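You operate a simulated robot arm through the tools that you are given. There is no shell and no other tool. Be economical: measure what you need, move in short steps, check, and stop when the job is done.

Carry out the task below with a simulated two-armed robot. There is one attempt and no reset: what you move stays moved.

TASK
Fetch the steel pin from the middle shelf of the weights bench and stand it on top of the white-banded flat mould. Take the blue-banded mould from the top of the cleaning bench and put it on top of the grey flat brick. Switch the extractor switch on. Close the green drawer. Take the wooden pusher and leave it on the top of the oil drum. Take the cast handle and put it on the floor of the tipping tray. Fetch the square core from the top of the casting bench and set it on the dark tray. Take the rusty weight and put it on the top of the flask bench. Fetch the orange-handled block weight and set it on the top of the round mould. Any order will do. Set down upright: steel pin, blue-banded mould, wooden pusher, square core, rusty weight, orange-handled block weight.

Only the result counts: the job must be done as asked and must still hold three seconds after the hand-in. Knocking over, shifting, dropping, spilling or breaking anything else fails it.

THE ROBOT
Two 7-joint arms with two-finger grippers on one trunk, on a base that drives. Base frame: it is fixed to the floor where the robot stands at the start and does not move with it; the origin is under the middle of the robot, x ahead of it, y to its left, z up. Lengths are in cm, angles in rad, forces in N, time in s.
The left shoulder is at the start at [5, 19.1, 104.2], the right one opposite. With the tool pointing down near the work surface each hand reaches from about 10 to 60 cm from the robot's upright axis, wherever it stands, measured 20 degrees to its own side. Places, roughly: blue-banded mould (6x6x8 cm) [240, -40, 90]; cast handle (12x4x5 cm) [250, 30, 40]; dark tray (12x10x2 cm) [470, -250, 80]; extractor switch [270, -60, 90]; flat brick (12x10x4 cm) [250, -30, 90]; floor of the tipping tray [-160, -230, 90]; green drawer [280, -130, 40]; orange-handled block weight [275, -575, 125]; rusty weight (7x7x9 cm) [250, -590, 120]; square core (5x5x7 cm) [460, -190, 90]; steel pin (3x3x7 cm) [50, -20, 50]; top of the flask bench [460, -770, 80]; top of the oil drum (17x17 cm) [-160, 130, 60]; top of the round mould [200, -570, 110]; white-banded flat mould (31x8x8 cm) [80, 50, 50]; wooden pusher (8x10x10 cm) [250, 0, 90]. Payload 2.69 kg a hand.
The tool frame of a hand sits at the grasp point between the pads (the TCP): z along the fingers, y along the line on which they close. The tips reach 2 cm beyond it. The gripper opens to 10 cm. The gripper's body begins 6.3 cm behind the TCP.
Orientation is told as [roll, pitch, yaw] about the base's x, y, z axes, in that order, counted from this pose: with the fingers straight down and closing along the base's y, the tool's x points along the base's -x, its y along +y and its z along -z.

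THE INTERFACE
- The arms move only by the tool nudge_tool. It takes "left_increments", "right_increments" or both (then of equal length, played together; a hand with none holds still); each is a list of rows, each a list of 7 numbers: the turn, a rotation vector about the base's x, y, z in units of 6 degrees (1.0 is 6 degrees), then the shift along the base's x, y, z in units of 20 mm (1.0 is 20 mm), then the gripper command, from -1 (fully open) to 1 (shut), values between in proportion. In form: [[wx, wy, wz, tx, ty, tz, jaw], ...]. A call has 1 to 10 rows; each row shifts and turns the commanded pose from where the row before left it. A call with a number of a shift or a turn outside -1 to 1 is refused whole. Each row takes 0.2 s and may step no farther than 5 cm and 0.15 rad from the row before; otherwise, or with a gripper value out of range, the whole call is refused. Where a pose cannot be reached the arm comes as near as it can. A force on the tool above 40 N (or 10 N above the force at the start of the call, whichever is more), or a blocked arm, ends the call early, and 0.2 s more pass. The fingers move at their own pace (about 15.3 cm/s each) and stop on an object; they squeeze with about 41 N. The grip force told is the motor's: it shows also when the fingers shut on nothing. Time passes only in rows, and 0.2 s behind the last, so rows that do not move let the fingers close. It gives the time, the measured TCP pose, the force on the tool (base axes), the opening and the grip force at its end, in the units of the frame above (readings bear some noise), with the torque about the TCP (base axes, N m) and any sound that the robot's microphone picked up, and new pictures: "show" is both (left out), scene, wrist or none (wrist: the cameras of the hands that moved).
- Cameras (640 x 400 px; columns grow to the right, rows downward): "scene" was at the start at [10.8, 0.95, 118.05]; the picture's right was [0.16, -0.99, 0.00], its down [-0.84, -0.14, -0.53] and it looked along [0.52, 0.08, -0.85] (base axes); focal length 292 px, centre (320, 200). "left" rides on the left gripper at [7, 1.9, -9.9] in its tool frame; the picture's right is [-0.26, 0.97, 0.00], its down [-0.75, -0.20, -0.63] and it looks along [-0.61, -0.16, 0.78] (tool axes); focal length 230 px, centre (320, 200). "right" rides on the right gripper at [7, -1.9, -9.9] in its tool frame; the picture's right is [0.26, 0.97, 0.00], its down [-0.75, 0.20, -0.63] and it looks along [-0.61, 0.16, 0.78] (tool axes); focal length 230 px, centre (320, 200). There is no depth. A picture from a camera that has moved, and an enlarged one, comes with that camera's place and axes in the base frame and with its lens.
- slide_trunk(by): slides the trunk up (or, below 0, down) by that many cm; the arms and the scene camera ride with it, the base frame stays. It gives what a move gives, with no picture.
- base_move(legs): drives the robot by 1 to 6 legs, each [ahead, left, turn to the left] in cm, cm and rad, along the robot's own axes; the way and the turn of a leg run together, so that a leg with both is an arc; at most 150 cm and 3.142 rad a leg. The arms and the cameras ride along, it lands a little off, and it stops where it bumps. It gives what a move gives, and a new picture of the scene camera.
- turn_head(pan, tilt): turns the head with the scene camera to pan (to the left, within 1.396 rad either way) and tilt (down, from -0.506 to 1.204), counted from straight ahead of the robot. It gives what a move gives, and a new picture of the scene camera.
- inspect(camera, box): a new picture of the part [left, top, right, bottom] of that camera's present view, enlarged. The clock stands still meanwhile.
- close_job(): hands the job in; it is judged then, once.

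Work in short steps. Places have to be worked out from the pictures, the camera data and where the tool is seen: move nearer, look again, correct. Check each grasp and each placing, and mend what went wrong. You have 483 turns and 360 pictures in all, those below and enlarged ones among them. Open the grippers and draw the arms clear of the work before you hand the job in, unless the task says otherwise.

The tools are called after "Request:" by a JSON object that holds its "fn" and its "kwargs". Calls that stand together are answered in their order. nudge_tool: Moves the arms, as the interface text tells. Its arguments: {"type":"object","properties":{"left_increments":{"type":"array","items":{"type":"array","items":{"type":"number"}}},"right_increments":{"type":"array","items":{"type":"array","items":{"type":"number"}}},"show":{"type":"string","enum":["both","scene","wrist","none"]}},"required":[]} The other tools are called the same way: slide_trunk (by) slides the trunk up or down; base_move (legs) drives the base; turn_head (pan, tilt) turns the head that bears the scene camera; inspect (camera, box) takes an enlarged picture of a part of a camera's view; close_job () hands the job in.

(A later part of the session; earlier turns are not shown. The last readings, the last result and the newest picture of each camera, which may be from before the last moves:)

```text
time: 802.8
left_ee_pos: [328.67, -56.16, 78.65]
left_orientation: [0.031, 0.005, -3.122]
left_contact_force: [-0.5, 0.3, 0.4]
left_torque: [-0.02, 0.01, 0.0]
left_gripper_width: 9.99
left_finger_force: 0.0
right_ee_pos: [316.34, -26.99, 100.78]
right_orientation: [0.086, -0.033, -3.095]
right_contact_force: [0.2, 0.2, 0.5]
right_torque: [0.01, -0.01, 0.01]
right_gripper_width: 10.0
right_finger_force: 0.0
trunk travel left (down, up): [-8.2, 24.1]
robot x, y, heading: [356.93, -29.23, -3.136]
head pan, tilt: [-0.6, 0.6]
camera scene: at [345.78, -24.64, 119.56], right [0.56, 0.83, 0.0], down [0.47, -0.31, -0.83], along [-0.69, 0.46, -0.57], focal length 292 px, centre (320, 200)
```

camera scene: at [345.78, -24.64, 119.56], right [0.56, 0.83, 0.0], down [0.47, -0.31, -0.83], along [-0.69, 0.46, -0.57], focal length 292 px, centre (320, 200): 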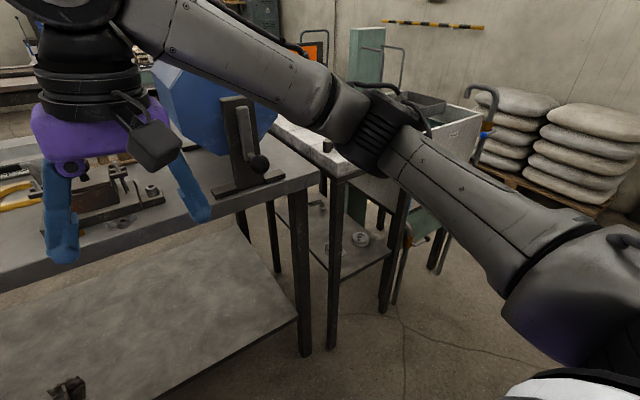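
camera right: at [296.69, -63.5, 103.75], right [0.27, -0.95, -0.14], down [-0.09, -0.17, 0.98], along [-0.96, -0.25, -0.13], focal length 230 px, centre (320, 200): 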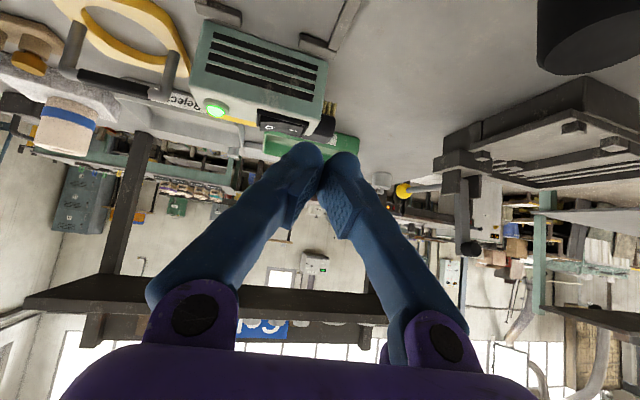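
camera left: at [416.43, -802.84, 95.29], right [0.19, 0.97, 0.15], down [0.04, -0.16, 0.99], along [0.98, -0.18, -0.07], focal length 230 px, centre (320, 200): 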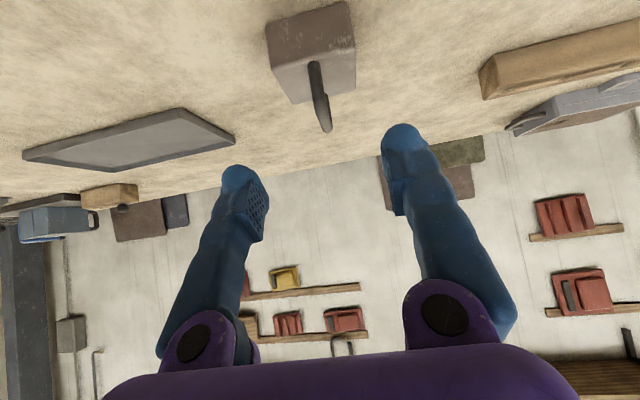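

Request:
{"fn": "turn_head", "kwargs": {"pan": -0.3, "tilt": 0.75}}

Request:
{"fn": "inspect", "kwargs": {"camera": "scene", "box": [350, 100, 570, 250]}}

```text
time: 803.6
left_ee_pos: [328.74, -56.15, 78.4]
left_orientation: [0.03, 0.005, -3.119]
left_contact_force: [0.8, -0.2, 0.2]
left_torque: [0.01, 0.0, 0.0]
left_gripper_width: 9.99
left_finger_force: 0.1
right_ee_pos: [316.3, -26.9, 100.76]
right_orientation: [0.087, -0.035, -3.094]
right_contact_force: [-0.2, 0.0, -0.2]
right_torque: [0.03, 0.01, 0.02]
right_gripper_width: 9.97
right_finger_force: 0.2
trunk travel left (down, up): [-8.2, 24.1]
robot x, y, heading: [356.81, -29.4, -3.133]
head pan, tilt: [-0.3, 0.75]
camera scene: at [345.18, -27.18, 118.28], right [0.29, 0.96, 0.0], down [0.65, -0.2, -0.73], along [-0.7, 0.21, -0.68], focal length 292 px, centre (320, 200)
```

scene: 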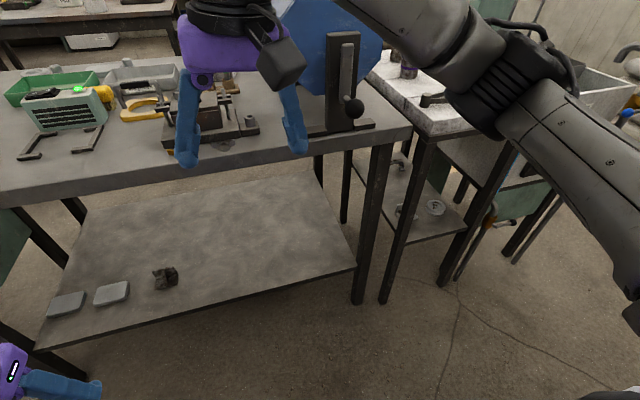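

```text
2.67 times, centred on (460, 175) of scene
camera zoom: at [345.18, -27.18, 118.28], right [0.29, 0.96, 0.0], down [0.65, -0.2, -0.73], along [-0.7, 0.21, -0.68], focal length 780 px, centre (-53, 267)
```

zoom: 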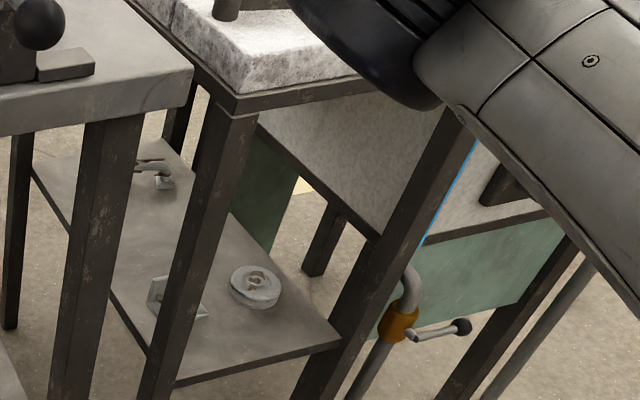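

The cast handle (hooked bar) is at about (252,37), on the low shelf z≈40 of the brick table, near its west end. Driving back round to the west aisle.

Request:
{"fn": "base_move", "kwargs": {"legs": [[0, 145, 0], [0, 145, 0], [0, 128, 0], [148, 0, 0], [50, 0, 0], [0, 0, -1.571]]}}

```text
time: 853.8
left_ee_pos: [127.56, -420.36, 78.7]
left_orientation: [0.031, 0.004, 1.591]
left_contact_force: [0.2, -0.4, -0.1]
left_torque: [0.0, 0.01, 0.02]
left_gripper_width: 10.02
left_finger_force: 0.1
right_ee_pos: [156.81, -407.95, 100.83]
right_orientation: [0.085, -0.033, 1.615]
right_contact_force: [0.0, -0.8, -0.4]
right_torque: [-0.06, 0.01, -0.03]
right_gripper_width: 9.99
right_finger_force: 0.1
trunk travel left (down, up): [-8.2, 24.1]
robot x, y, heading: [154.14, -448.82, 1.58]
head pan, tilt: [-0.3, 0.75]
camera scene: at [156.63, -437.03, 118.27], right [0.96, -0.29, 0.0], down [-0.2, -0.65, -0.73], along [0.21, 0.7, -0.68], focal length 292 px, centre (320, 200)
```

scene: 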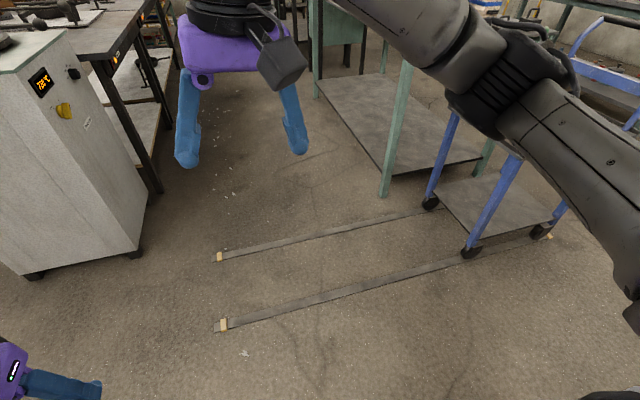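

Going north up the aisle to y≈10.

Request:
{"fn": "base_move", "kwargs": {"legs": [[145, -4, 0], [145, -4, 0], [145, -2, 0], [25, 0, 0]]}}

Request:
{"fn": "turn_head", "kwargs": {"pan": -0.9, "tilt": 0.7}}

```text
time: 860.0
left_ee_pos: [131.82, -290.25, 77.98]
left_orientation: [-0.006, 0.032, 1.652]
left_contact_force: [0.6, 0.4, -0.3]
left_torque: [-0.04, -0.02, 0.0]
left_gripper_width: 10.02
left_finger_force: 0.1
right_ee_pos: [158.25, -275.02, 101.17]
right_orientation: [0.082, -0.037, 1.703]
right_contact_force: [0.4, -0.1, -0.5]
right_torque: [0.0, 0.0, -0.02]
right_gripper_width: 9.99
right_finger_force: 0.0
trunk travel left (down, up): [-8.2, 24.1]
robot x, y, heading: [159.58, -315.57, 1.668]
head pan, tilt: [-0.3, 0.75]
stopped in leg 1: the robot was blocked; the commanded pose is now the measured one
camera scene: at [160.66, -303.92, 118.52], right [0.98, -0.2, 0.0], down [-0.14, -0.67, -0.73], along [0.15, 0.72, -0.68], focal length 292 px, centre (320, 200)
```

scene: 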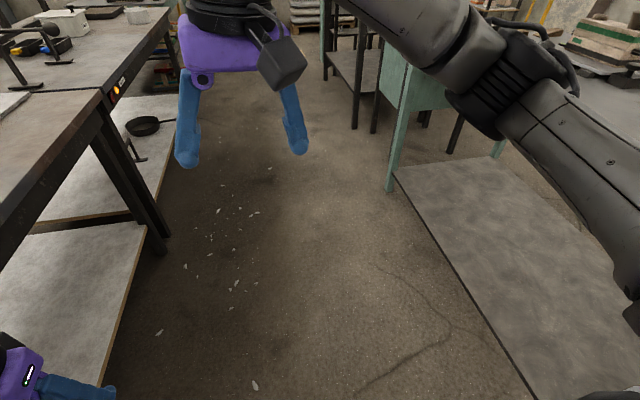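

```text
time: 861.0
left_ee_pos: [131.87, -290.23, 77.95]
left_orientation: [0.0, 0.027, 1.651]
left_contact_force: [0.8, -0.1, -0.5]
left_torque: [0.01, -0.02, -0.01]
left_gripper_width: 9.98
left_finger_force: 0.1
right_ee_pos: [158.6, -275.01, 101.07]
right_orientation: [0.084, -0.038, 1.701]
right_contact_force: [0.0, 1.0, 0.2]
right_torque: [-0.01, -0.01, 0.03]
right_gripper_width: 10.0
right_finger_force: 0.0
trunk travel left (down, up): [-8.2, 24.1]
robot x, y, heading: [159.83, -315.51, 1.662]
head pan, tilt: [-0.901, 0.7]
camera scene: at [165.16, -306.18, 118.75], right [0.69, -0.72, 0.0], down [-0.46, -0.44, -0.77], along [0.56, 0.53, -0.64], focal length 292 px, centre (320, 200)
```

scene: 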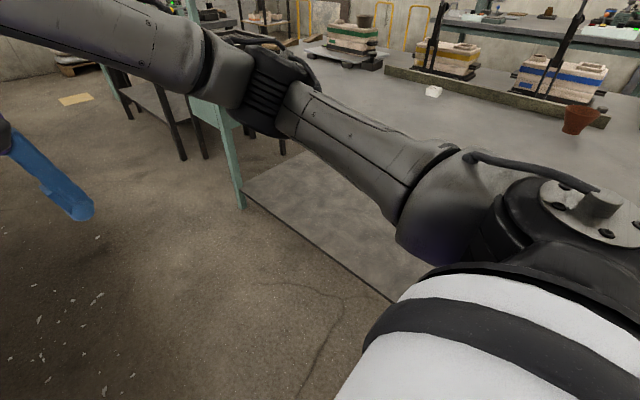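

Blocked, probably the left elbow against something on the left. Looking there.

Request:
{"fn": "turn_head", "kwargs": {"pan": 1.0, "tilt": 0.7}}

```text
time: 862.9
left_ee_pos: [131.98, -290.07, 78.02]
left_orientation: [-0.003, 0.029, 1.65]
left_contact_force: [-0.3, -0.2, 0.8]
left_torque: [0.01, 0.01, -0.02]
left_gripper_width: 10.02
left_finger_force: 0.1
right_ee_pos: [158.54, -274.87, 101.07]
right_orientation: [0.082, -0.035, 1.699]
right_contact_force: [-0.3, -1.0, -0.4]
right_torque: [-0.02, -0.02, 0.02]
right_gripper_width: 10.0
right_finger_force: 0.1
trunk travel left (down, up): [-8.2, 24.1]
robot x, y, heading: [159.87, -315.62, 1.661]
head pan, tilt: [1.0, 0.7]
camera scene: at [151.48, -308.01, 118.69], right [0.46, 0.89, 0.0], down [0.57, -0.29, -0.76], along [-0.68, 0.36, -0.65], focal length 292 px, centre (320, 200)
```

scene: 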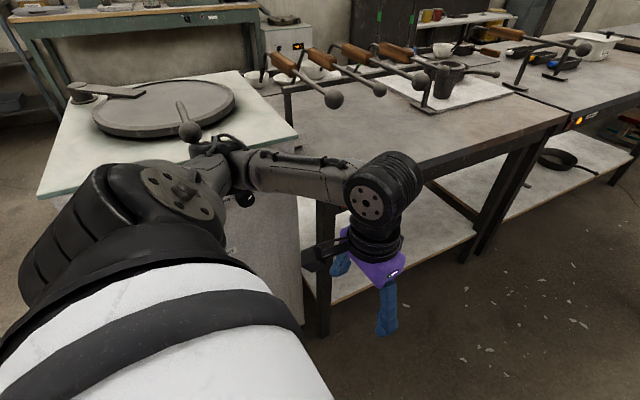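

The left elbow is touching the cabinet's knob side. Back off to the right, then push the left hand forward and raise the trunk to narrow and lift the elbow.

Request:
{"fn": "base_move", "kwargs": {"legs": [[-4, -9, 0], [-30, 0, -0.09]]}}

Request:
{"fn": "slide_trunk", "kwargs": {"by": 16}}

Request:
{"fn": "nudge_tool", "kwargs": {"left_increments": [[0, 0, 0, 0, 1, 0, -1], [0, 0, 0, 0, 1, 0, -1], [0, 0, 0, 0, 1, 0, -1], [0, 0, 0, 0, 1, 0, -1], [0, 0, 0, 0, 1, 0, -1], [0, 0, 0, 0, 1, 0, -1], [0, 0, 0, 0, 1, 0, -1]], "show": "none"}}

Request:
{"fn": "turn_head", "kwargs": {"pan": 0.8, "tilt": 0.6}}

```text
time: 866.0
left_ee_pos: [144.91, -320.73, 77.95]
left_orientation: [0.001, 0.033, 1.559]
left_contact_force: [-0.2, -0.5, -0.4]
left_torque: [0.0, 0.01, 0.02]
left_gripper_width: 10.0
left_finger_force: 0.1
right_ee_pos: [172.98, -308.04, 101.02]
right_orientation: [0.085, -0.033, 1.609]
right_contact_force: [-0.1, 0.6, 0.2]
right_torque: [0.01, 0.01, 0.01]
right_gripper_width: 9.99
right_finger_force: 0.1
trunk travel left (down, up): [-8.2, 24.1]
robot x, y, heading: [169.96, -348.59, 1.573]
head pan, tilt: [1.0, 0.7]
camera scene: at [162.92, -340.4, 118.7], right [0.54, 0.84, 0.0], down [0.54, -0.35, -0.77], along [-0.64, 0.41, -0.64], focal length 292 px, centre (320, 200)
```

scene: 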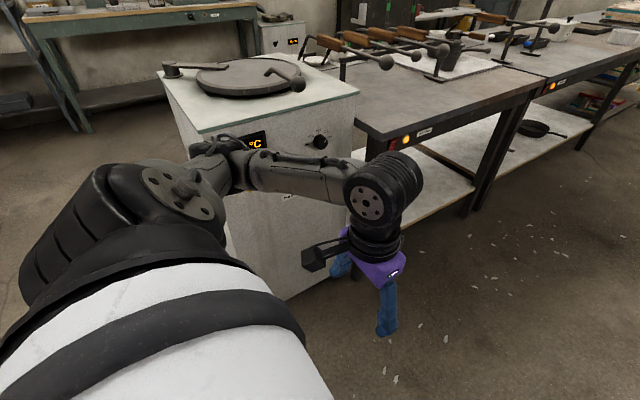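

```text
time: 867.8
left_ee_pos: [144.81, -320.87, 94.03]
left_orientation: [-0.001, 0.033, 1.559]
left_contact_force: [-0.2, 0.0, 0.5]
left_torque: [0.0, 0.0, 0.02]
left_gripper_width: 10.0
left_finger_force: 0.0
right_ee_pos: [172.99, -308.03, 116.86]
right_orientation: [0.086, -0.034, 1.61]
right_contact_force: [-0.2, -0.6, -0.3]
right_torque: [0.02, 0.06, 0.02]
right_gripper_width: 9.99
right_finger_force: 0.0
trunk travel left (down, up): [-24.2, 8.1]
robot x, y, heading: [170.15, -348.46, 1.566]
head pan, tilt: [1.0, 0.7]
```

```text
time: 869.4
left_ee_pos: [145.02, -306.7, 93.86]
left_orientation: [-0.001, 0.032, 1.559]
left_contact_force: [-0.2, 0.0, -0.7]
left_torque: [0.01, 0.01, -0.01]
left_gripper_width: 9.99
left_finger_force: 0.0
right_ee_pos: [172.95, -308.02, 116.76]
right_orientation: [0.089, -0.033, 1.609]
right_contact_force: [0.6, 0.4, 0.3]
right_torque: [0.01, 0.0, 0.0]
right_gripper_width: 10.0
right_finger_force: 0.0
trunk travel left (down, up): [-24.2, 8.1]
robot x, y, heading: [169.62, -349.0, 1.569]
head pan, tilt: [1.0, 0.7]
```

```text
time: 870.1
left_ee_pos: [145.1, -306.71, 93.95]
left_orientation: [0.001, 0.033, 1.558]
left_contact_force: [-0.1, 0.4, 0.3]
left_torque: [0.0, 0.0, -0.02]
left_gripper_width: 10.01
left_finger_force: 0.0
right_ee_pos: [172.97, -308.03, 116.89]
right_orientation: [0.086, -0.033, 1.61]
right_contact_force: [0.6, 0.2, 0.3]
right_torque: [-0.01, 0.05, 0.01]
right_gripper_width: 10.0
right_finger_force: 0.2
trunk travel left (down, up): [-24.2, 8.1]
robot x, y, heading: [170.01, -348.34, 1.567]
head pan, tilt: [0.799, 0.6]
camera scene: at [163.73, -338.8, 135.56], right [0.7, 0.72, 0.0], down [0.41, -0.39, -0.82], along [-0.59, 0.58, -0.57], focal length 292 px, centre (320, 200)
```

scene: 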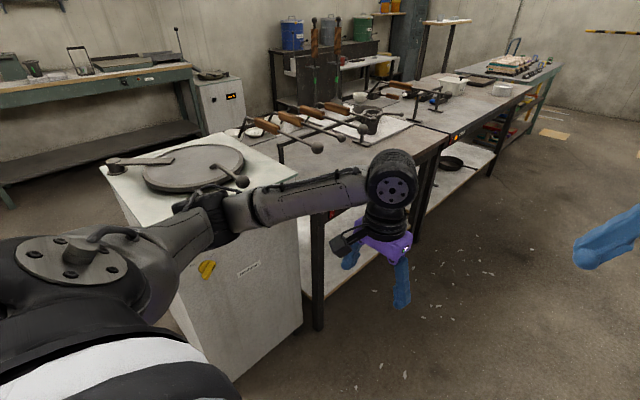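

Clear now. Driving north, slightly left of centre.

Request:
{"fn": "base_move", "kwargs": {"legs": [[130, 4, 0], [120, 0, 0], [105, 0, 0]]}}

Request:
{"fn": "turn_head", "kwargs": {"pan": -0.9, "tilt": 0.7}}

```text
time: 887.2
left_ee_pos: [144.25, 45.72, 93.96]
left_orientation: [-0.001, 0.035, 1.522]
left_contact_force: [-0.1, 0.3, -0.5]
left_torque: [-0.06, -0.02, 0.01]
left_gripper_width: 10.0
left_finger_force: 0.1
right_ee_pos: [172.06, 43.36, 116.76]
right_orientation: [0.086, -0.035, 1.573]
right_contact_force: [0.2, 1.5, 0.3]
right_torque: [-0.04, -0.05, -0.01]
right_gripper_width: 9.98
right_finger_force: 0.0
trunk travel left (down, up): [-24.2, 8.1]
robot x, y, heading: [167.65, 2.95, 1.535]
head pan, tilt: [0.799, 0.6]
camera scene: at [161.79, 12.93, 135.56], right [0.72, 0.69, 0.0], down [0.39, -0.41, -0.82], along [-0.57, 0.6, -0.57], focal length 292 px, centre (320, 200)
```

scene: 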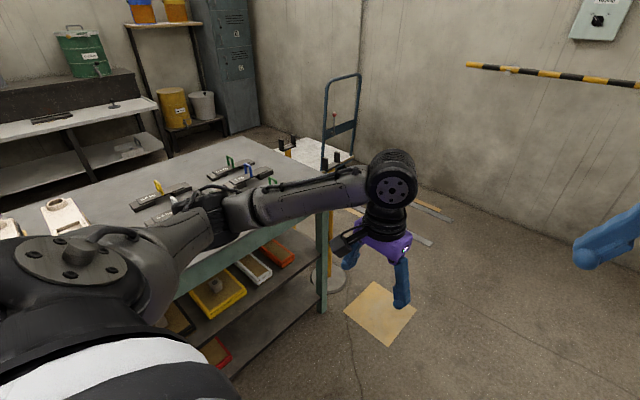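

```text
time: 888.9
left_ee_pos: [144.27, 45.74, 93.88]
left_orientation: [-0.001, 0.035, 1.521]
left_contact_force: [-0.3, -0.3, 0.0]
left_torque: [-0.01, 0.02, 0.05]
left_gripper_width: 10.01
left_finger_force: 0.1
right_ee_pos: [172.06, 43.3, 116.9]
right_orientation: [0.085, -0.033, 1.573]
right_contact_force: [0.5, -0.8, 0.3]
right_torque: [0.03, -0.03, 0.02]
right_gripper_width: 10.0
right_finger_force: 0.0
trunk travel left (down, up): [-24.2, 8.1]
robot x, y, heading: [167.56, 3.07, 1.535]
head pan, tilt: [-0.901, 0.7]
camera scene: at [174.74, 11.54, 134.7], right [0.59, -0.81, 0.0], down [-0.52, -0.38, -0.76], along [0.62, 0.45, -0.64], focal length 292 px, centre (320, 200)
```

scene: 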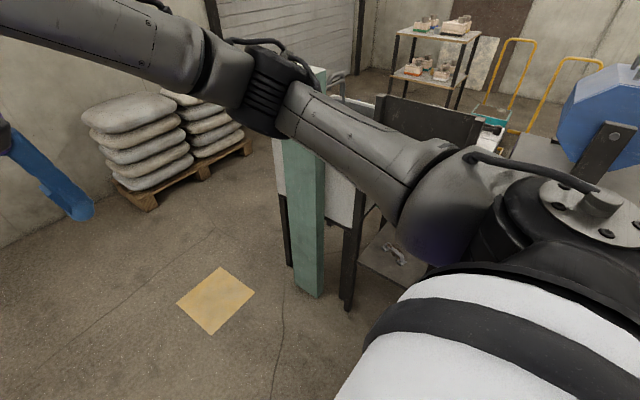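

The cast handle is visible at about (256,33) between the table's west legs (y≈22 and 47). Turning east.

Request:
{"fn": "base_move", "kwargs": {"legs": [[0, 0, -1.535], [0, 12, 0]]}}

Request:
{"fn": "turn_head", "kwargs": {"pan": 0.25, "tilt": 0.85}}

Request:
{"fn": "inspect", "kwargs": {"camera": "scene", "box": [220, 60, 460, 210]}}

```text
time: 894.4
left_ee_pos: [211.05, 38.2, 93.94]
left_orientation: [-0.001, 0.035, -0.046]
left_contact_force: [-0.8, -0.2, -0.5]
left_torque: [-0.01, -0.05, 0.0]
left_gripper_width: 9.96
left_finger_force: 0.0
right_ee_pos: [208.88, 10.2, 116.94]
right_orientation: [0.086, -0.031, 0.005]
right_contact_force: [-0.5, 1.1, -0.5]
right_torque: [-0.02, 0.02, 0.05]
right_gripper_width: 10.0
right_finger_force: 0.0
trunk travel left (down, up): [-24.2, 8.1]
robot x, y, heading: [167.91, 14.1, -0.034]
head pan, tilt: [-0.901, 0.7]
camera scene: at [177.21, 7.34, 134.7], right [-0.8, -0.59, 0.0], down [-0.38, 0.52, -0.77], along [0.46, -0.62, -0.64], focal length 292 px, centre (320, 200)
```

scene: 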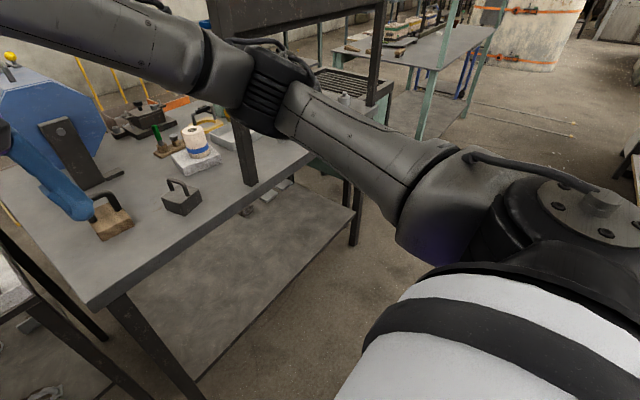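

```text
time: 895.8
left_ee_pos: [210.97, 38.12, 93.97]
left_orientation: [-0.001, 0.033, -0.046]
left_contact_force: [0.1, -0.4, 1.0]
left_torque: [0.01, 0.01, -0.01]
left_gripper_width: 10.01
left_finger_force: 0.2
right_ee_pos: [208.9, 10.23, 116.86]
right_orientation: [0.085, -0.033, 0.006]
right_contact_force: [-0.4, 0.2, -0.8]
right_torque: [-0.03, 0.02, 0.05]
right_gripper_width: 9.99
right_finger_force: 0.1
trunk travel left (down, up): [-24.2, 8.1]
robot x, y, heading: [168.43, 14.37, -0.034]
head pan, tilt: [0.25, 0.85]
camera scene: at [179.79, 15.8, 133.47], right [0.21, -0.98, 0.0], down [-0.73, -0.16, -0.66], along [0.64, 0.14, -0.75], focal length 292 px, centre (320, 200)
```

scene: 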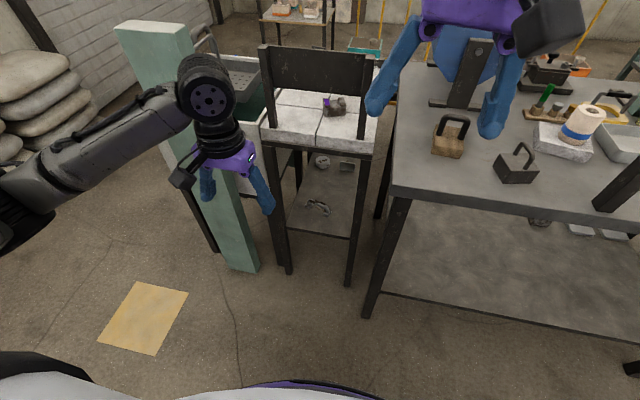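

```text
2.67 times, centred on (340, 135) of scene
camera zoom: at [179.79, 15.8, 133.47], right [0.21, -0.98, 0.0], down [-0.73, -0.16, -0.66], along [0.64, 0.14, -0.75], focal length 780 px, centre (267, 373)
```

zoom: 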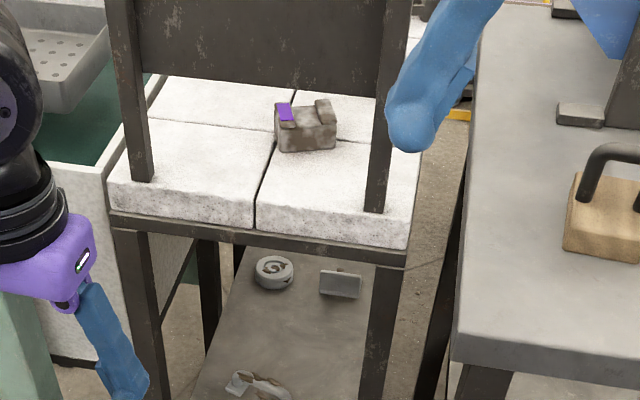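

Handle at about (256.5,33.5), shelf z≈37, west legs at x≈243 (y 15 and 47). Lowering the trunk, driving closer, and shaping the left hand.

Request:
{"fn": "slide_trunk", "kwargs": {"by": -23}}

Request:
{"fn": "base_move", "kwargs": {"legs": [[18, 0, 0.03]]}}

Request:
{"fn": "nudge_tool", "kwargs": {"left_increments": [[0, -1, 0, -0.5, -0.2, -1, -1], [0, -1, 0, -0.5, -0.2, -1, -1], [0, -1, 0, 0, -0.2, -1, -1], [0, -1, 0, 0, -0.2, -1, -1], [0, -1, 0, 0, -0.2, -1, -1], [0, -1, 0, 0, -0.2, -1, -1], [0, 0, 0, 0, -0.2, -1, -1], [0, 0, 0, 0, -0.2, -1, -1], [0, 0, 0, 0, 0, -1, -1], [0, 0, 0, 0, 0, -1, -1]], "show": "both"}}

```text
time: 898.2
left_ee_pos: [211.12, 38.17, 70.93]
left_orientation: [0.0, 0.034, -0.046]
left_contact_force: [-1.2, -0.2, 0.1]
left_torque: [-0.01, 0.04, 0.01]
left_gripper_width: 10.01
left_finger_force: 0.1
right_ee_pos: [208.76, 10.21, 93.8]
right_orientation: [0.086, -0.033, 0.006]
right_contact_force: [-0.4, -0.6, 0.3]
right_torque: [0.0, 0.02, -0.01]
right_gripper_width: 9.98
right_finger_force: 0.1
trunk travel left (down, up): [-1.2, 31.1]
robot x, y, heading: [168.13, 14.37, -0.04]
head pan, tilt: [0.25, 0.85]
```

```text
time: 899.7
left_ee_pos: [228.09, 38.94, 70.85]
left_orientation: [0.001, 0.034, -0.016]
left_contact_force: [-0.4, 0.8, -0.7]
left_torque: [-0.01, -0.03, 0.01]
left_gripper_width: 10.01
left_finger_force: 0.1
right_ee_pos: [226.61, 11.06, 93.84]
right_orientation: [0.085, -0.033, 0.035]
right_contact_force: [-0.5, 0.3, 0.1]
right_torque: [-0.01, 0.02, 0.0]
right_gripper_width: 9.99
right_finger_force: 0.1
trunk travel left (down, up): [-1.2, 31.1]
robot x, y, heading: [185.95, 13.77, -0.004]
head pan, tilt: [0.25, 0.85]
camera scene: at [197.44, 15.84, 110.47], right [0.24, -0.97, 0.0], down [-0.73, -0.18, -0.66], along [0.64, 0.16, -0.75], focal length 292 px, centre (320, 200)
```

scene: 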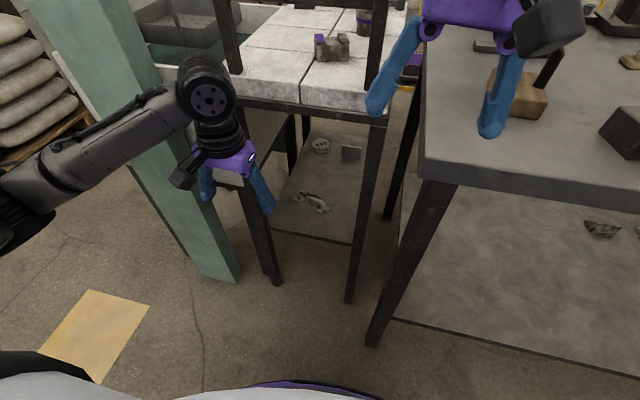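

```text
time: 901.9
left_ee_pos: [226.11, 35.85, 51.05]
left_orientation: [0.012, -0.597, -0.021]
left_contact_force: [0.9, 0.5, 0.1]
left_torque: [-0.02, 0.0, -0.01]
left_gripper_width: 9.99
left_finger_force: 0.1
right_ee_pos: [226.57, 11.27, 93.87]
right_orientation: [0.083, -0.034, 0.034]
right_contact_force: [0.0, 0.0, -0.5]
right_torque: [0.02, -0.01, 0.02]
right_gripper_width: 10.02
right_finger_force: 0.1
trunk travel left (down, up): [-1.2, 31.1]
robot x, y, heading: [186.08, 13.68, -0.003]
head pan, tilt: [0.25, 0.85]
camera scene: at [197.42, 15.84, 110.48], right [0.24, -0.97, 0.0], down [-0.73, -0.18, -0.66], along [0.64, 0.16, -0.75], focal length 292 px, centre (320, 200)
camera left: at [214.8, 37.93, 55.24], right [0.23, 0.96, 0.15], down [0.26, -0.21, 0.94], along [0.94, -0.17, -0.3], focal length 230 px, centre (320, 200)
```

scene: 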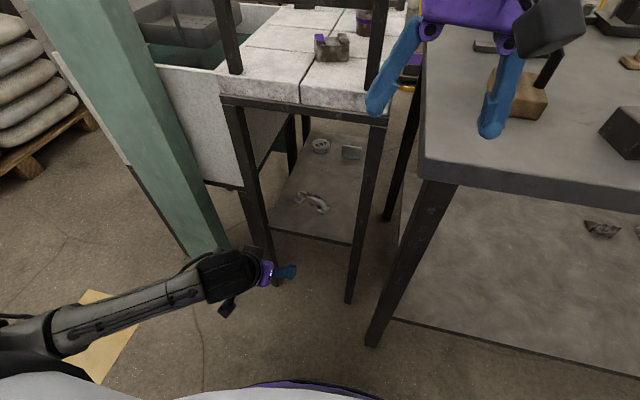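
left: 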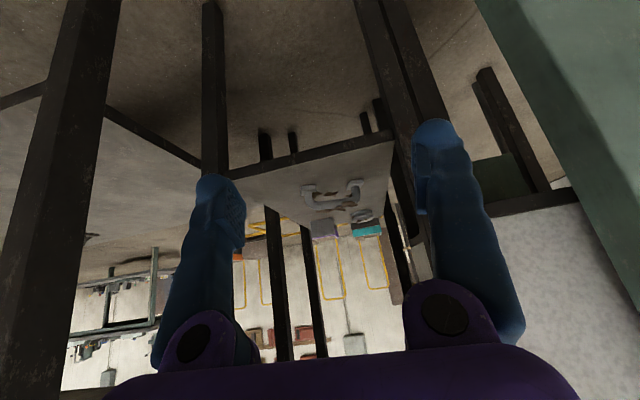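

Triangulated: handle ≈(254,33.2,42). Enlarging to see its shape and orientation.

Request:
{"fn": "inspect", "kwargs": {"camera": "left", "box": [260, 150, 420, 240]}}

Request:
{"fn": "inspect", "kwargs": {"camera": "scene", "box": [260, 160, 380, 235]}}

```text
4.00 times, centred on (340, 195) of left
camera zoom: at [214.8, 37.93, 55.24], right [0.23, 0.96, 0.15], down [0.26, -0.21, 0.94], along [0.94, -0.17, -0.3], focal length 920 px, centre (240, 220)
```

zoom: 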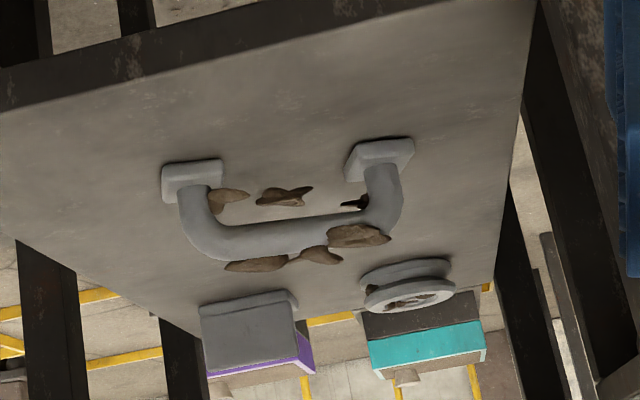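

```text
5.33 times, centred on (320, 198) of scene
camera zoom: at [197.42, 15.84, 110.48], right [0.24, -0.97, 0.0], down [-0.73, -0.18, -0.66], along [0.64, 0.16, -0.75], focal length 1560 px, centre (320, 213)
```

zoom: 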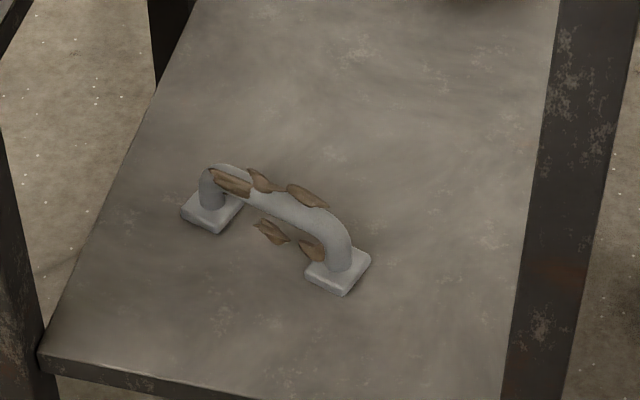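

It's an arched bar on two feet lying mostly along y, bar centre ≈(254.7,33,44). I'll roll the left hand 107° about its pointing axis so it closes across the bar.

Request:
{"fn": "nudge_tool", "kwargs": {"left_increments": [[0.56, 0, -0.82, 0, 0, 0, -1], [0.56, 0, -0.82, 0, 0, 0, -1], [0.56, 0, -0.82, 0, 0, 0, -1], [0.56, 0, -0.82, 0, 0, 0, -1], [0.56, 0, -0.82, 0, 0, 0, -1], [0.56, 0, -0.82, 0, 0, 0, -1], [0.56, 0, -0.82, 0, 0, 0, -1], [0.56, 0, -0.82, 0, 0, 0, -1], [0.56, 0, -0.82, 0, 0, 0, -1], [0.56, 0, -0.82, 0, 0, 0, -1]], "show": "none"}}

Request:
{"fn": "nudge_tool", "kwargs": {"left_increments": [[0.56, 0, -0.82, 0, 0, 0, -1], [0.56, 0, -0.82, 0, 0, 0, -1], [0.56, 0, -0.82, 0, 0, 0, -1], [0.56, 0, -0.82, 0, 0, 0, -1], [0.56, 0, -0.82, 0, 0, 0, -1], [0.56, 0, -0.82, 0, 0, 0, -1], [0.56, 0, -0.82, 0, 0, 0, -1]], "show": "both"}}

```text
time: 904.1
left_ee_pos: [225.96, 35.83, 50.9]
left_orientation: [0.536, -0.278, -1.132]
left_contact_force: [-0.1, 0.1, 0.7]
left_torque: [0.03, 0.01, 0.01]
left_gripper_width: 9.99
left_finger_force: 0.0
right_ee_pos: [226.56, 11.15, 93.95]
right_orientation: [0.085, -0.033, 0.035]
right_contact_force: [0.0, 0.9, 0.6]
right_torque: [-0.03, -0.02, 0.01]
right_gripper_width: 9.98
right_finger_force: 0.0
trunk travel left (down, up): [-1.2, 31.1]
robot x, y, heading: [186.1, 13.87, -0.003]
head pan, tilt: [0.25, 0.85]
```

```text
time: 905.7
left_ee_pos: [226.01, 35.73, 50.98]
left_orientation: [0.591, 0.122, -1.749]
left_contact_force: [0.8, 0.9, -0.6]
left_torque: [-0.04, -0.02, 0.02]
left_gripper_width: 10.02
left_finger_force: 0.1
right_ee_pos: [226.58, 11.13, 93.81]
right_orientation: [0.085, -0.034, 0.036]
right_contact_force: [0.0, 0.4, 0.4]
right_torque: [-0.02, -0.01, -0.02]
right_gripper_width: 9.97
right_finger_force: 0.1
trunk travel left (down, up): [-1.2, 31.1]
robot x, y, heading: [185.99, 13.84, -0.001]
head pan, tilt: [0.25, 0.85]
camera scene: at [197.42, 15.84, 110.47], right [0.24, -0.97, 0.0], down [-0.73, -0.18, -0.66], along [0.64, 0.16, -0.75], focal length 292 px, centre (320, 200)
camera left: at [223.25, 42.29, 60.99], right [0.73, -0.46, 0.5], down [-0.65, -0.69, 0.32], along [0.2, -0.56, -0.81], focal length 230 px, centre (320, 200)
```

scene: 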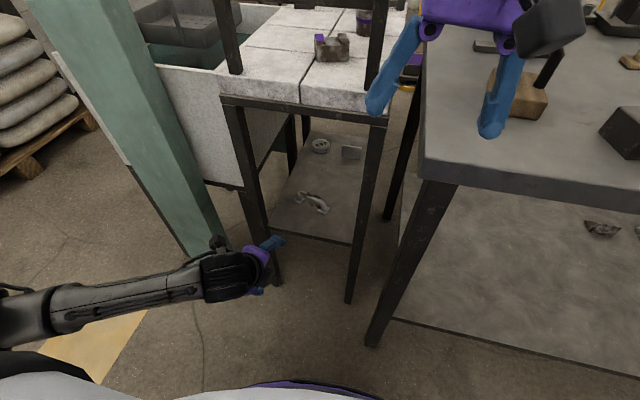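
left: 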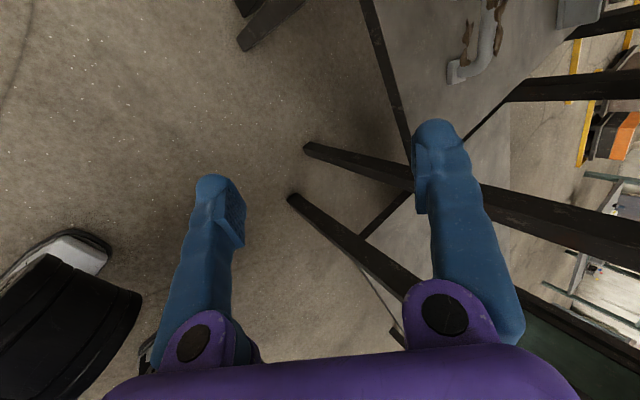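

Orientation good (closing axis across the bar). Moving in under the table toward the handle with a 4.5 cm opening.

Request:
{"fn": "nudge_tool", "kwargs": {"left_increments": [[0, 0, 0, 1, -0.13, 0, 0.1], [0, 0, 0, 1, -0.13, 0, 0.1], [0, 0, 0, 1, -0.13, 0, 0.1], [0, 0, 0, 1, -0.13, 0, 0.1], [0, 0, 0, 1, -0.13, 0, 0.1], [0, 0, 0, 1, -0.13, 0, 0.1], [0, 0, 0, 1, -0.13, 0, 0.1], [0, 0, 0, 1, -0.13, 0, 0.1], [0, 0, 0, 1, -0.13, 0, 0.1], [0, 0, 0, 1, -0.13, 0, 0.1]], "show": "both"}}

```text
time: 907.9
left_ee_pos: [246.08, 33.21, 50.97]
left_orientation: [0.588, 0.121, -1.745]
left_contact_force: [-0.5, -0.2, 0.1]
left_torque: [0.0, 0.02, 0.02]
left_gripper_width: 4.47
left_finger_force: 0.1
right_ee_pos: [226.61, 11.11, 93.83]
right_orientation: [0.086, -0.034, 0.035]
right_contact_force: [0.1, -0.3, 1.3]
right_torque: [0.01, 0.01, 0.02]
right_gripper_width: 9.98
right_finger_force: 0.1
trunk travel left (down, up): [-1.2, 31.1]
robot x, y, heading: [185.77, 13.95, -0.005]
head pan, tilt: [0.25, 0.85]
camera scene: at [197.42, 15.83, 110.47], right [0.24, -0.97, 0.0], down [-0.73, -0.18, -0.66], along [0.64, 0.16, -0.75], focal length 292 px, centre (320, 200)
camera left: at [243.28, 39.62, 61.06], right [0.74, -0.46, 0.5], down [-0.65, -0.69, 0.32], along [0.2, -0.56, -0.8], focal length 230 px, centre (320, 200)
```

scene: 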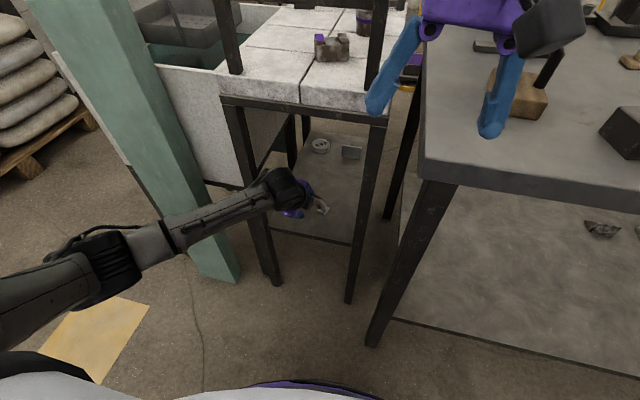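
left: 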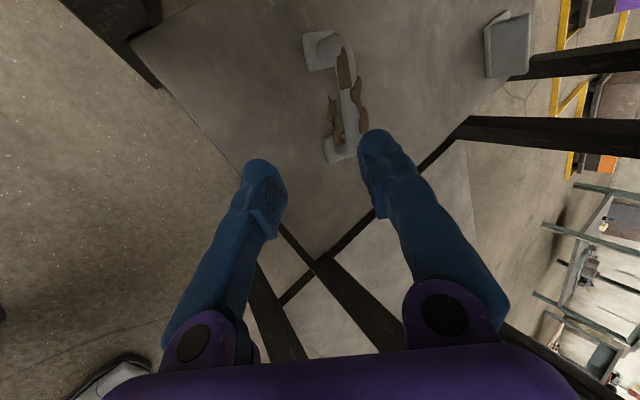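

Feet at (256,37.4) and (253,28.7); bar middle ≈(254.3,33.3,44.5). Moving forward 3.8 cm, then down along the tool axis with a 6 cm opening.

Request:
{"fn": "nudge_tool", "kwargs": {"left_increments": [[0, 0, 0, 1, 0, 0, -0.2], [0, 0, 0, 0.9, 0, 0, -0.2], [0, 0, 0, 0.57, 0, -0.82, -0.2], [0, 0, 0, 0.57, 0, -0.82, -0.2], [0, 0, 0, 0.57, 0, -0.82, -0.2]], "show": "wrist"}}

```text
time: 909.1
left_ee_pos: [253.35, 33.36, 46.09]
left_orientation: [0.59, 0.121, -1.746]
left_contact_force: [0.1, -0.1, 0.1]
left_torque: [-0.04, -0.02, -0.02]
left_gripper_width: 6.02
left_finger_force: 0.0
right_ee_pos: [226.56, 11.22, 93.85]
right_orientation: [0.085, -0.034, 0.036]
right_contact_force: [1.5, -0.8, 0.0]
right_torque: [-0.01, -0.04, 0.03]
right_gripper_width: 9.99
right_finger_force: 0.0
trunk travel left (down, up): [-1.2, 31.1]
robot x, y, heading: [185.52, 14.45, -0.003]
head pan, tilt: [0.25, 0.85]
camera left: at [250.53, 39.8, 56.05], right [0.74, -0.46, 0.5], down [-0.65, -0.69, 0.32], along [0.2, -0.56, -0.8], focal length 230 px, centre (320, 200)
```

left: 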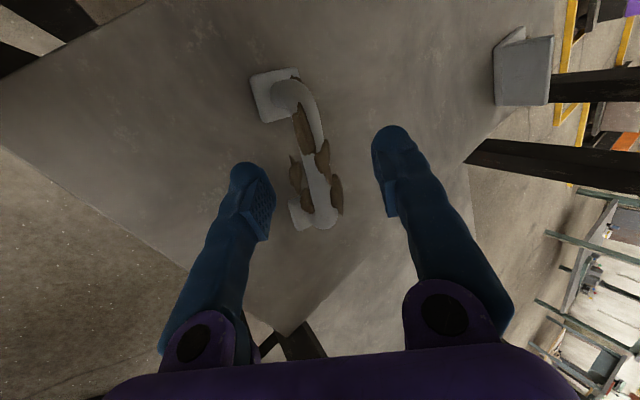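

Bar is centred between the fingers. One more centimetre and close.

Request:
{"fn": "nudge_tool", "kwargs": {"left_increments": [[0, 0, 0, 0.3, 0, -0.45, -0.2], [0, 0, 0, 0, 0, 0, 0.3], [0, 0, 0, 0, 0, 0, 1], [0, 0, 0, 0, 0, 0, 1], [0, 0, 0, 0, 0, 0, 1]], "show": "wrist"}}

```text
time: 910.3
left_ee_pos: [253.84, 33.4, 45.1]
left_orientation: [0.589, 0.122, -1.744]
left_contact_force: [-0.3, -1.1, -0.9]
left_torque: [-0.02, 0.04, -0.02]
left_gripper_width: 1.24
left_finger_force: 39.0
right_ee_pos: [226.58, 11.12, 93.88]
right_orientation: [0.084, -0.033, 0.036]
right_contact_force: [-0.5, 0.8, 0.3]
right_torque: [0.01, -0.01, -0.01]
right_gripper_width: 9.99
right_finger_force: 0.0
trunk travel left (down, up): [-1.2, 31.1]
robot x, y, heading: [185.68, 14.15, -0.004]
head pan, tilt: [0.25, 0.85]
camera left: at [251.09, 39.81, 55.18], right [0.74, -0.46, 0.5], down [-0.65, -0.69, 0.32], along [0.2, -0.56, -0.8], focal length 230 px, centre (320, 200)
```

left: 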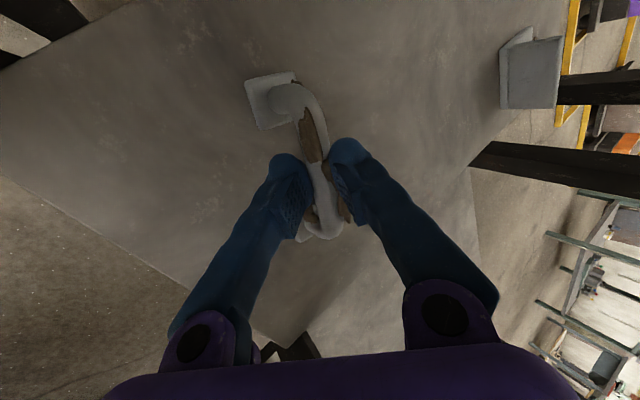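

Gripped the bar (1.2 cm). Lift gently.

Request:
{"fn": "nudge_tool", "kwargs": {"left_increments": [[0, 0, 0, 0, 0, 0.4, 1], [0, 0, 0, 0, 0, 0.6, 1], [0, 0, 0, 0, 0, 0.8, 1], [0, 0, 0, 0, 0, 0.8, 1]], "show": "wrist"}}

```text
time: 911.3
left_ee_pos: [253.76, 33.19, 50.43]
left_orientation: [0.59, 0.123, -1.746]
left_contact_force: [0.0, -0.1, -1.4]
left_torque: [0.04, -0.02, -0.01]
left_gripper_width: 1.25
left_finger_force: 38.8
right_ee_pos: [226.63, 11.12, 93.82]
right_orientation: [0.086, -0.035, 0.036]
right_contact_force: [0.1, 0.4, 0.5]
right_torque: [0.0, 0.01, -0.02]
right_gripper_width: 10.01
right_finger_force: 0.0
trunk travel left (down, up): [-1.2, 31.1]
robot x, y, heading: [185.68, 13.99, -0.01]
head pan, tilt: [0.25, 0.85]
camera left: at [250.96, 39.64, 60.37], right [0.74, -0.46, 0.5], down [-0.65, -0.69, 0.32], along [0.2, -0.56, -0.8], focal length 230 px, centre (320, 200)
```

left: 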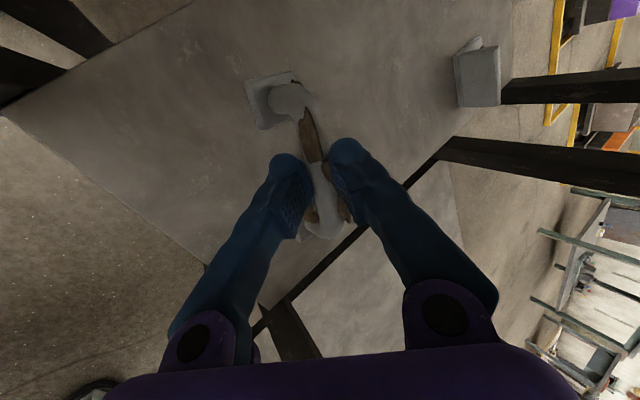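

Held. Withdrawing straight west out from under the table.

Request:
{"fn": "nudge_tool", "kwargs": {"left_increments": [[0, 0, 0, -1, 0, 0, 1], [0, 0, 0, -1, 0, 0, 1], [0, 0, 0, -1, 0, 0, 1], [0, 0, 0, -1, 0, 0, 1], [0, 0, 0, -1, 0, 0, 1], [0, 0, 0, -1, 0, 0, 1], [0, 0, 0, -1, 0, 0, 1], [0, 0, 0, -1, 0, 0, 1], [0, 0, 0, -1, 0, 0, 1], [0, 0, 0, -1, 0, 0, 1]], "show": "none"}}

Request:
{"fn": "nudge_tool", "kwargs": {"left_increments": [[0, 0, 0, -1, 0, 0, 1], [0, 0, 0, -0.8, 0, 0.5, 1], [0, 0, 0, -0.5, 0, 1, 1], [0, 0, 0, 0, 0, 1, 1], [0, 0, 0, 0, 0, 1, 1], [0, 0, 0, 0, 0, 1, 1], [0, 0, 0, 0, 0, 1, 1], [0, 0, 0, 0, 0, 1, 1]], "show": "scene"}}

```text
time: 913.5
left_ee_pos: [233.66, 33.33, 50.16]
left_orientation: [0.592, 0.122, -1.745]
left_contact_force: [-0.2, -0.2, 0.2]
left_torque: [0.0, 0.0, 0.0]
left_gripper_width: 0.02
left_finger_force: 29.3
right_ee_pos: [226.55, 11.0, 93.93]
right_orientation: [0.086, -0.033, 0.036]
right_contact_force: [-0.3, -0.7, -0.1]
right_torque: [0.0, -0.02, 0.01]
right_gripper_width: 10.0
right_finger_force: 0.0
trunk travel left (down, up): [-1.2, 31.1]
robot x, y, heading: [185.63, 14.07, -0.006]
head pan, tilt: [0.25, 0.85]
```

```text
time: 915.3
left_ee_pos: [229.07, 33.14, 63.32]
left_orientation: [0.588, 0.123, -1.746]
left_contact_force: [-0.4, 0.2, -0.3]
left_torque: [0.0, 0.02, 0.0]
left_gripper_width: 0.02
left_finger_force: 29.7
right_ee_pos: [226.56, 11.0, 93.96]
right_orientation: [0.085, -0.033, 0.034]
right_contact_force: [0.5, -0.4, 0.2]
right_torque: [-0.02, 0.01, 0.01]
right_gripper_width: 10.0
right_finger_force: 0.1
trunk travel left (down, up): [-1.2, 31.1]
robot x, y, heading: [186.21, 14.15, -0.004]
head pan, tilt: [0.25, 0.85]
camera scene: at [197.42, 15.83, 110.47], right [0.24, -0.97, 0.0], down [-0.73, -0.18, -0.66], along [0.64, 0.16, -0.75], focal length 292 px, centre (320, 200)
```

scene: 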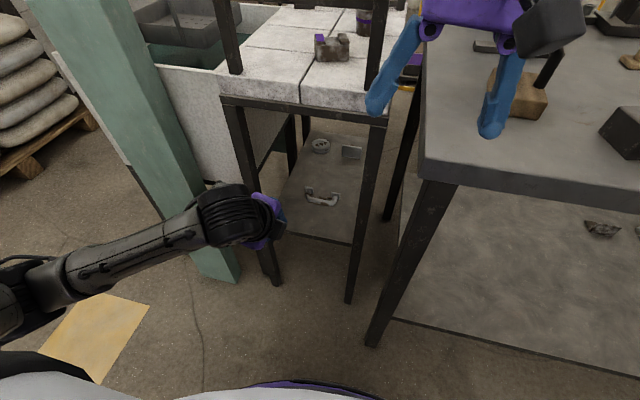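

The handle slipped out and lies on the shelf still. Looking at its new pose.

Request:
{"fn": "inspect", "kwargs": {"camera": "scene", "box": [260, 150, 380, 225]}}

```text
5.33 times, centred on (320, 188) of scene
camera zoom: at [197.42, 15.83, 110.47], right [0.24, -0.97, 0.0], down [-0.73, -0.18, -0.66], along [0.64, 0.16, -0.75], focal length 1560 px, centre (320, 267)
```

zoom: 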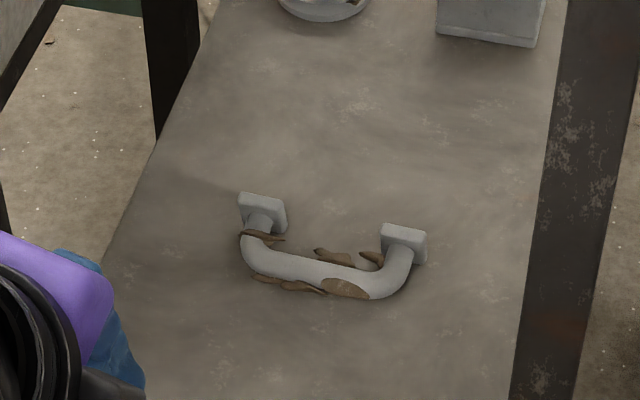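

It tipped onto its side, bar to the west, feet plates to the east. I'll make the hand vertical, closing along x, and grip the south end across from bar to foot plate.

Request:
{"fn": "nudge_tool", "kwargs": {"left_increments": [[0, 1, 0.35, -0.5, -0.5, -0.5, -1], [0, 1, 0.35, -0.5, -0.5, -0.5, -1], [0, 1, 0.35, -0.5, -0.5, -0.5, -1], [0, 1, 0.35, 0, -0.5, -0.5, -1], [0, 1, 0.35, 0, -0.5, -0.5, -1], [0, 0.75, 0.35, 0, -0.3, -0.5, -1]], "show": "both"}}

```text
time: 916.7
left_ee_pos: [226.18, 27.62, 57.43]
left_orientation: [-0.013, 0.065, -1.575]
left_contact_force: [0.0, 0.8, 0.1]
left_torque: [0.01, -0.01, 0.01]
left_gripper_width: 10.0
left_finger_force: 0.0
right_ee_pos: [226.62, 11.12, 93.85]
right_orientation: [0.087, -0.036, 0.035]
right_contact_force: [0.3, -0.4, -0.3]
right_torque: [0.02, -0.03, -0.03]
right_gripper_width: 10.0
right_finger_force: 0.1
trunk travel left (down, up): [-1.2, 31.1]
robot x, y, heading: [185.63, 14.05, 0.004]
head pan, tilt: [0.25, 0.85]
camera scene: at [197.42, 15.83, 110.47], right [0.24, -0.97, 0.0], down [-0.73, -0.18, -0.66], along [0.64, 0.16, -0.75], focal length 292 px, centre (320, 200)
camera left: at [228.36, 34.03, 67.76], right [0.96, -0.26, -0.03], down [-0.2, -0.79, 0.58], along [-0.18, -0.56, -0.81], focal length 230 px, centre (320, 200)
```

scene: 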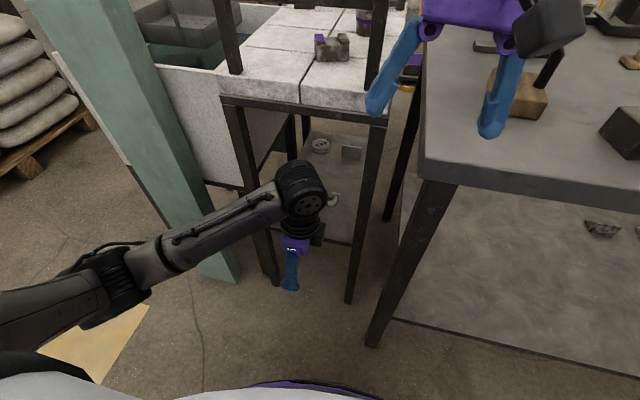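
left: 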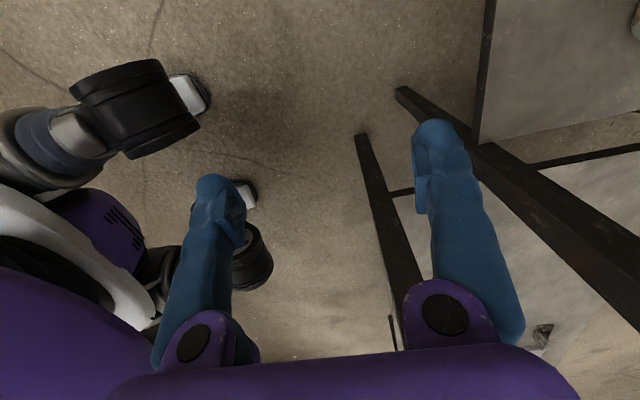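

Moving in under the table at z≈50 toward (257,26.6).

Request:
{"fn": "nudge_tool", "kwargs": {"left_increments": [[0, 0, 0, 0.3, 0, -1, -1], [0, 0, 0, 0.5, 0, -1, -1], [0, 0, 0, 1, 0, -1, -1], [0, 0, 0, 1, -0.05, -0.5, -1], [0, 0, 0, 1, -0.05, 0, -1], [0, 0, 0, 1, -0.05, 0, -1], [0, 0, 0, 1, -0.05, 0, -1], [0, 0, 0, 1, -0.05, 0, -1], [0, 0, 0, 1, -0.05, 0, -1], [0, 0, 0, 1, -0.05, 0, -1]], "show": "none"}}

Request:
{"fn": "nudge_tool", "kwargs": {"left_increments": [[0, 0, 0, 1, -0.05, 0, -1], [0, 0, 0, 1, -0.05, 0, -1], [0, 0, 0, 1, 0, 0, -1], [0, 0, 0, 1, 0, 0, -1]], "show": "both"}}

```text
time: 918.9
left_ee_pos: [244.0, 26.9, 50.32]
left_orientation: [-0.012, 0.064, -1.573]
left_contact_force: [0.6, -0.3, 0.1]
left_torque: [0.01, 0.05, -0.02]
left_gripper_width: 10.0
left_finger_force: 0.0
right_ee_pos: [226.69, 11.08, 93.84]
right_orientation: [0.087, -0.034, 0.035]
right_contact_force: [0.3, -0.7, 0.3]
right_torque: [0.0, 0.01, 0.02]
right_gripper_width: 10.0
right_finger_force: 0.2
trunk travel left (down, up): [-1.2, 31.1]
robot x, y, heading: [185.73, 13.97, -0.006]
head pan, tilt: [0.25, 0.85]
```

```text
time: 919.9
left_ee_pos: [249.18, 26.82, 50.59]
left_orientation: [-0.012, 0.063, -1.577]
left_contact_force: [0.5, -0.5, 0.1]
left_torque: [-0.02, -0.03, 0.03]
left_gripper_width: 10.01
left_finger_force: 0.1
left hand out of reach, approached as far as the arm can: row 3, 4
right_ee_pos: [226.61, 11.18, 93.95]
right_orientation: [0.086, -0.033, 0.035]
right_contact_force: [-0.3, 0.5, -0.7]
right_torque: [0.03, 0.01, 0.01]
right_gripper_width: 10.01
right_finger_force: 0.0
trunk travel left (down, up): [-1.2, 31.1]
robot x, y, heading: [185.7, 13.9, 0.0]
head pan, tilt: [0.25, 0.85]
camera scene: at [197.42, 15.83, 110.47], right [0.24, -0.97, 0.0], down [-0.73, -0.18, -0.66], along [0.64, 0.16, -0.75], focal length 292 px, centre (320, 200)
camera left: at [251.3, 33.18, 60.78], right [0.96, -0.26, -0.03], down [-0.2, -0.79, 0.58], along [-0.17, -0.56, -0.81], focal length 230 px, centre (320, 200)
```

scene: 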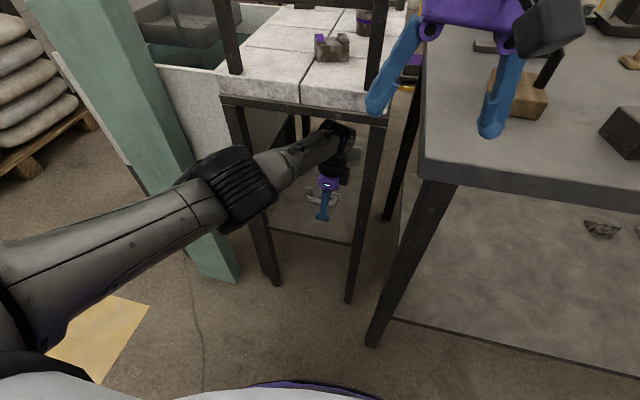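
left: 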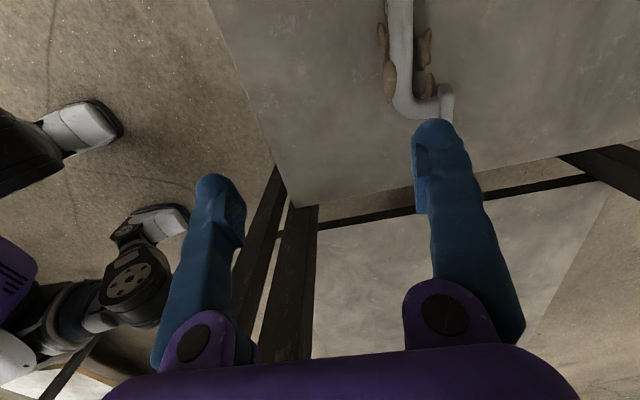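

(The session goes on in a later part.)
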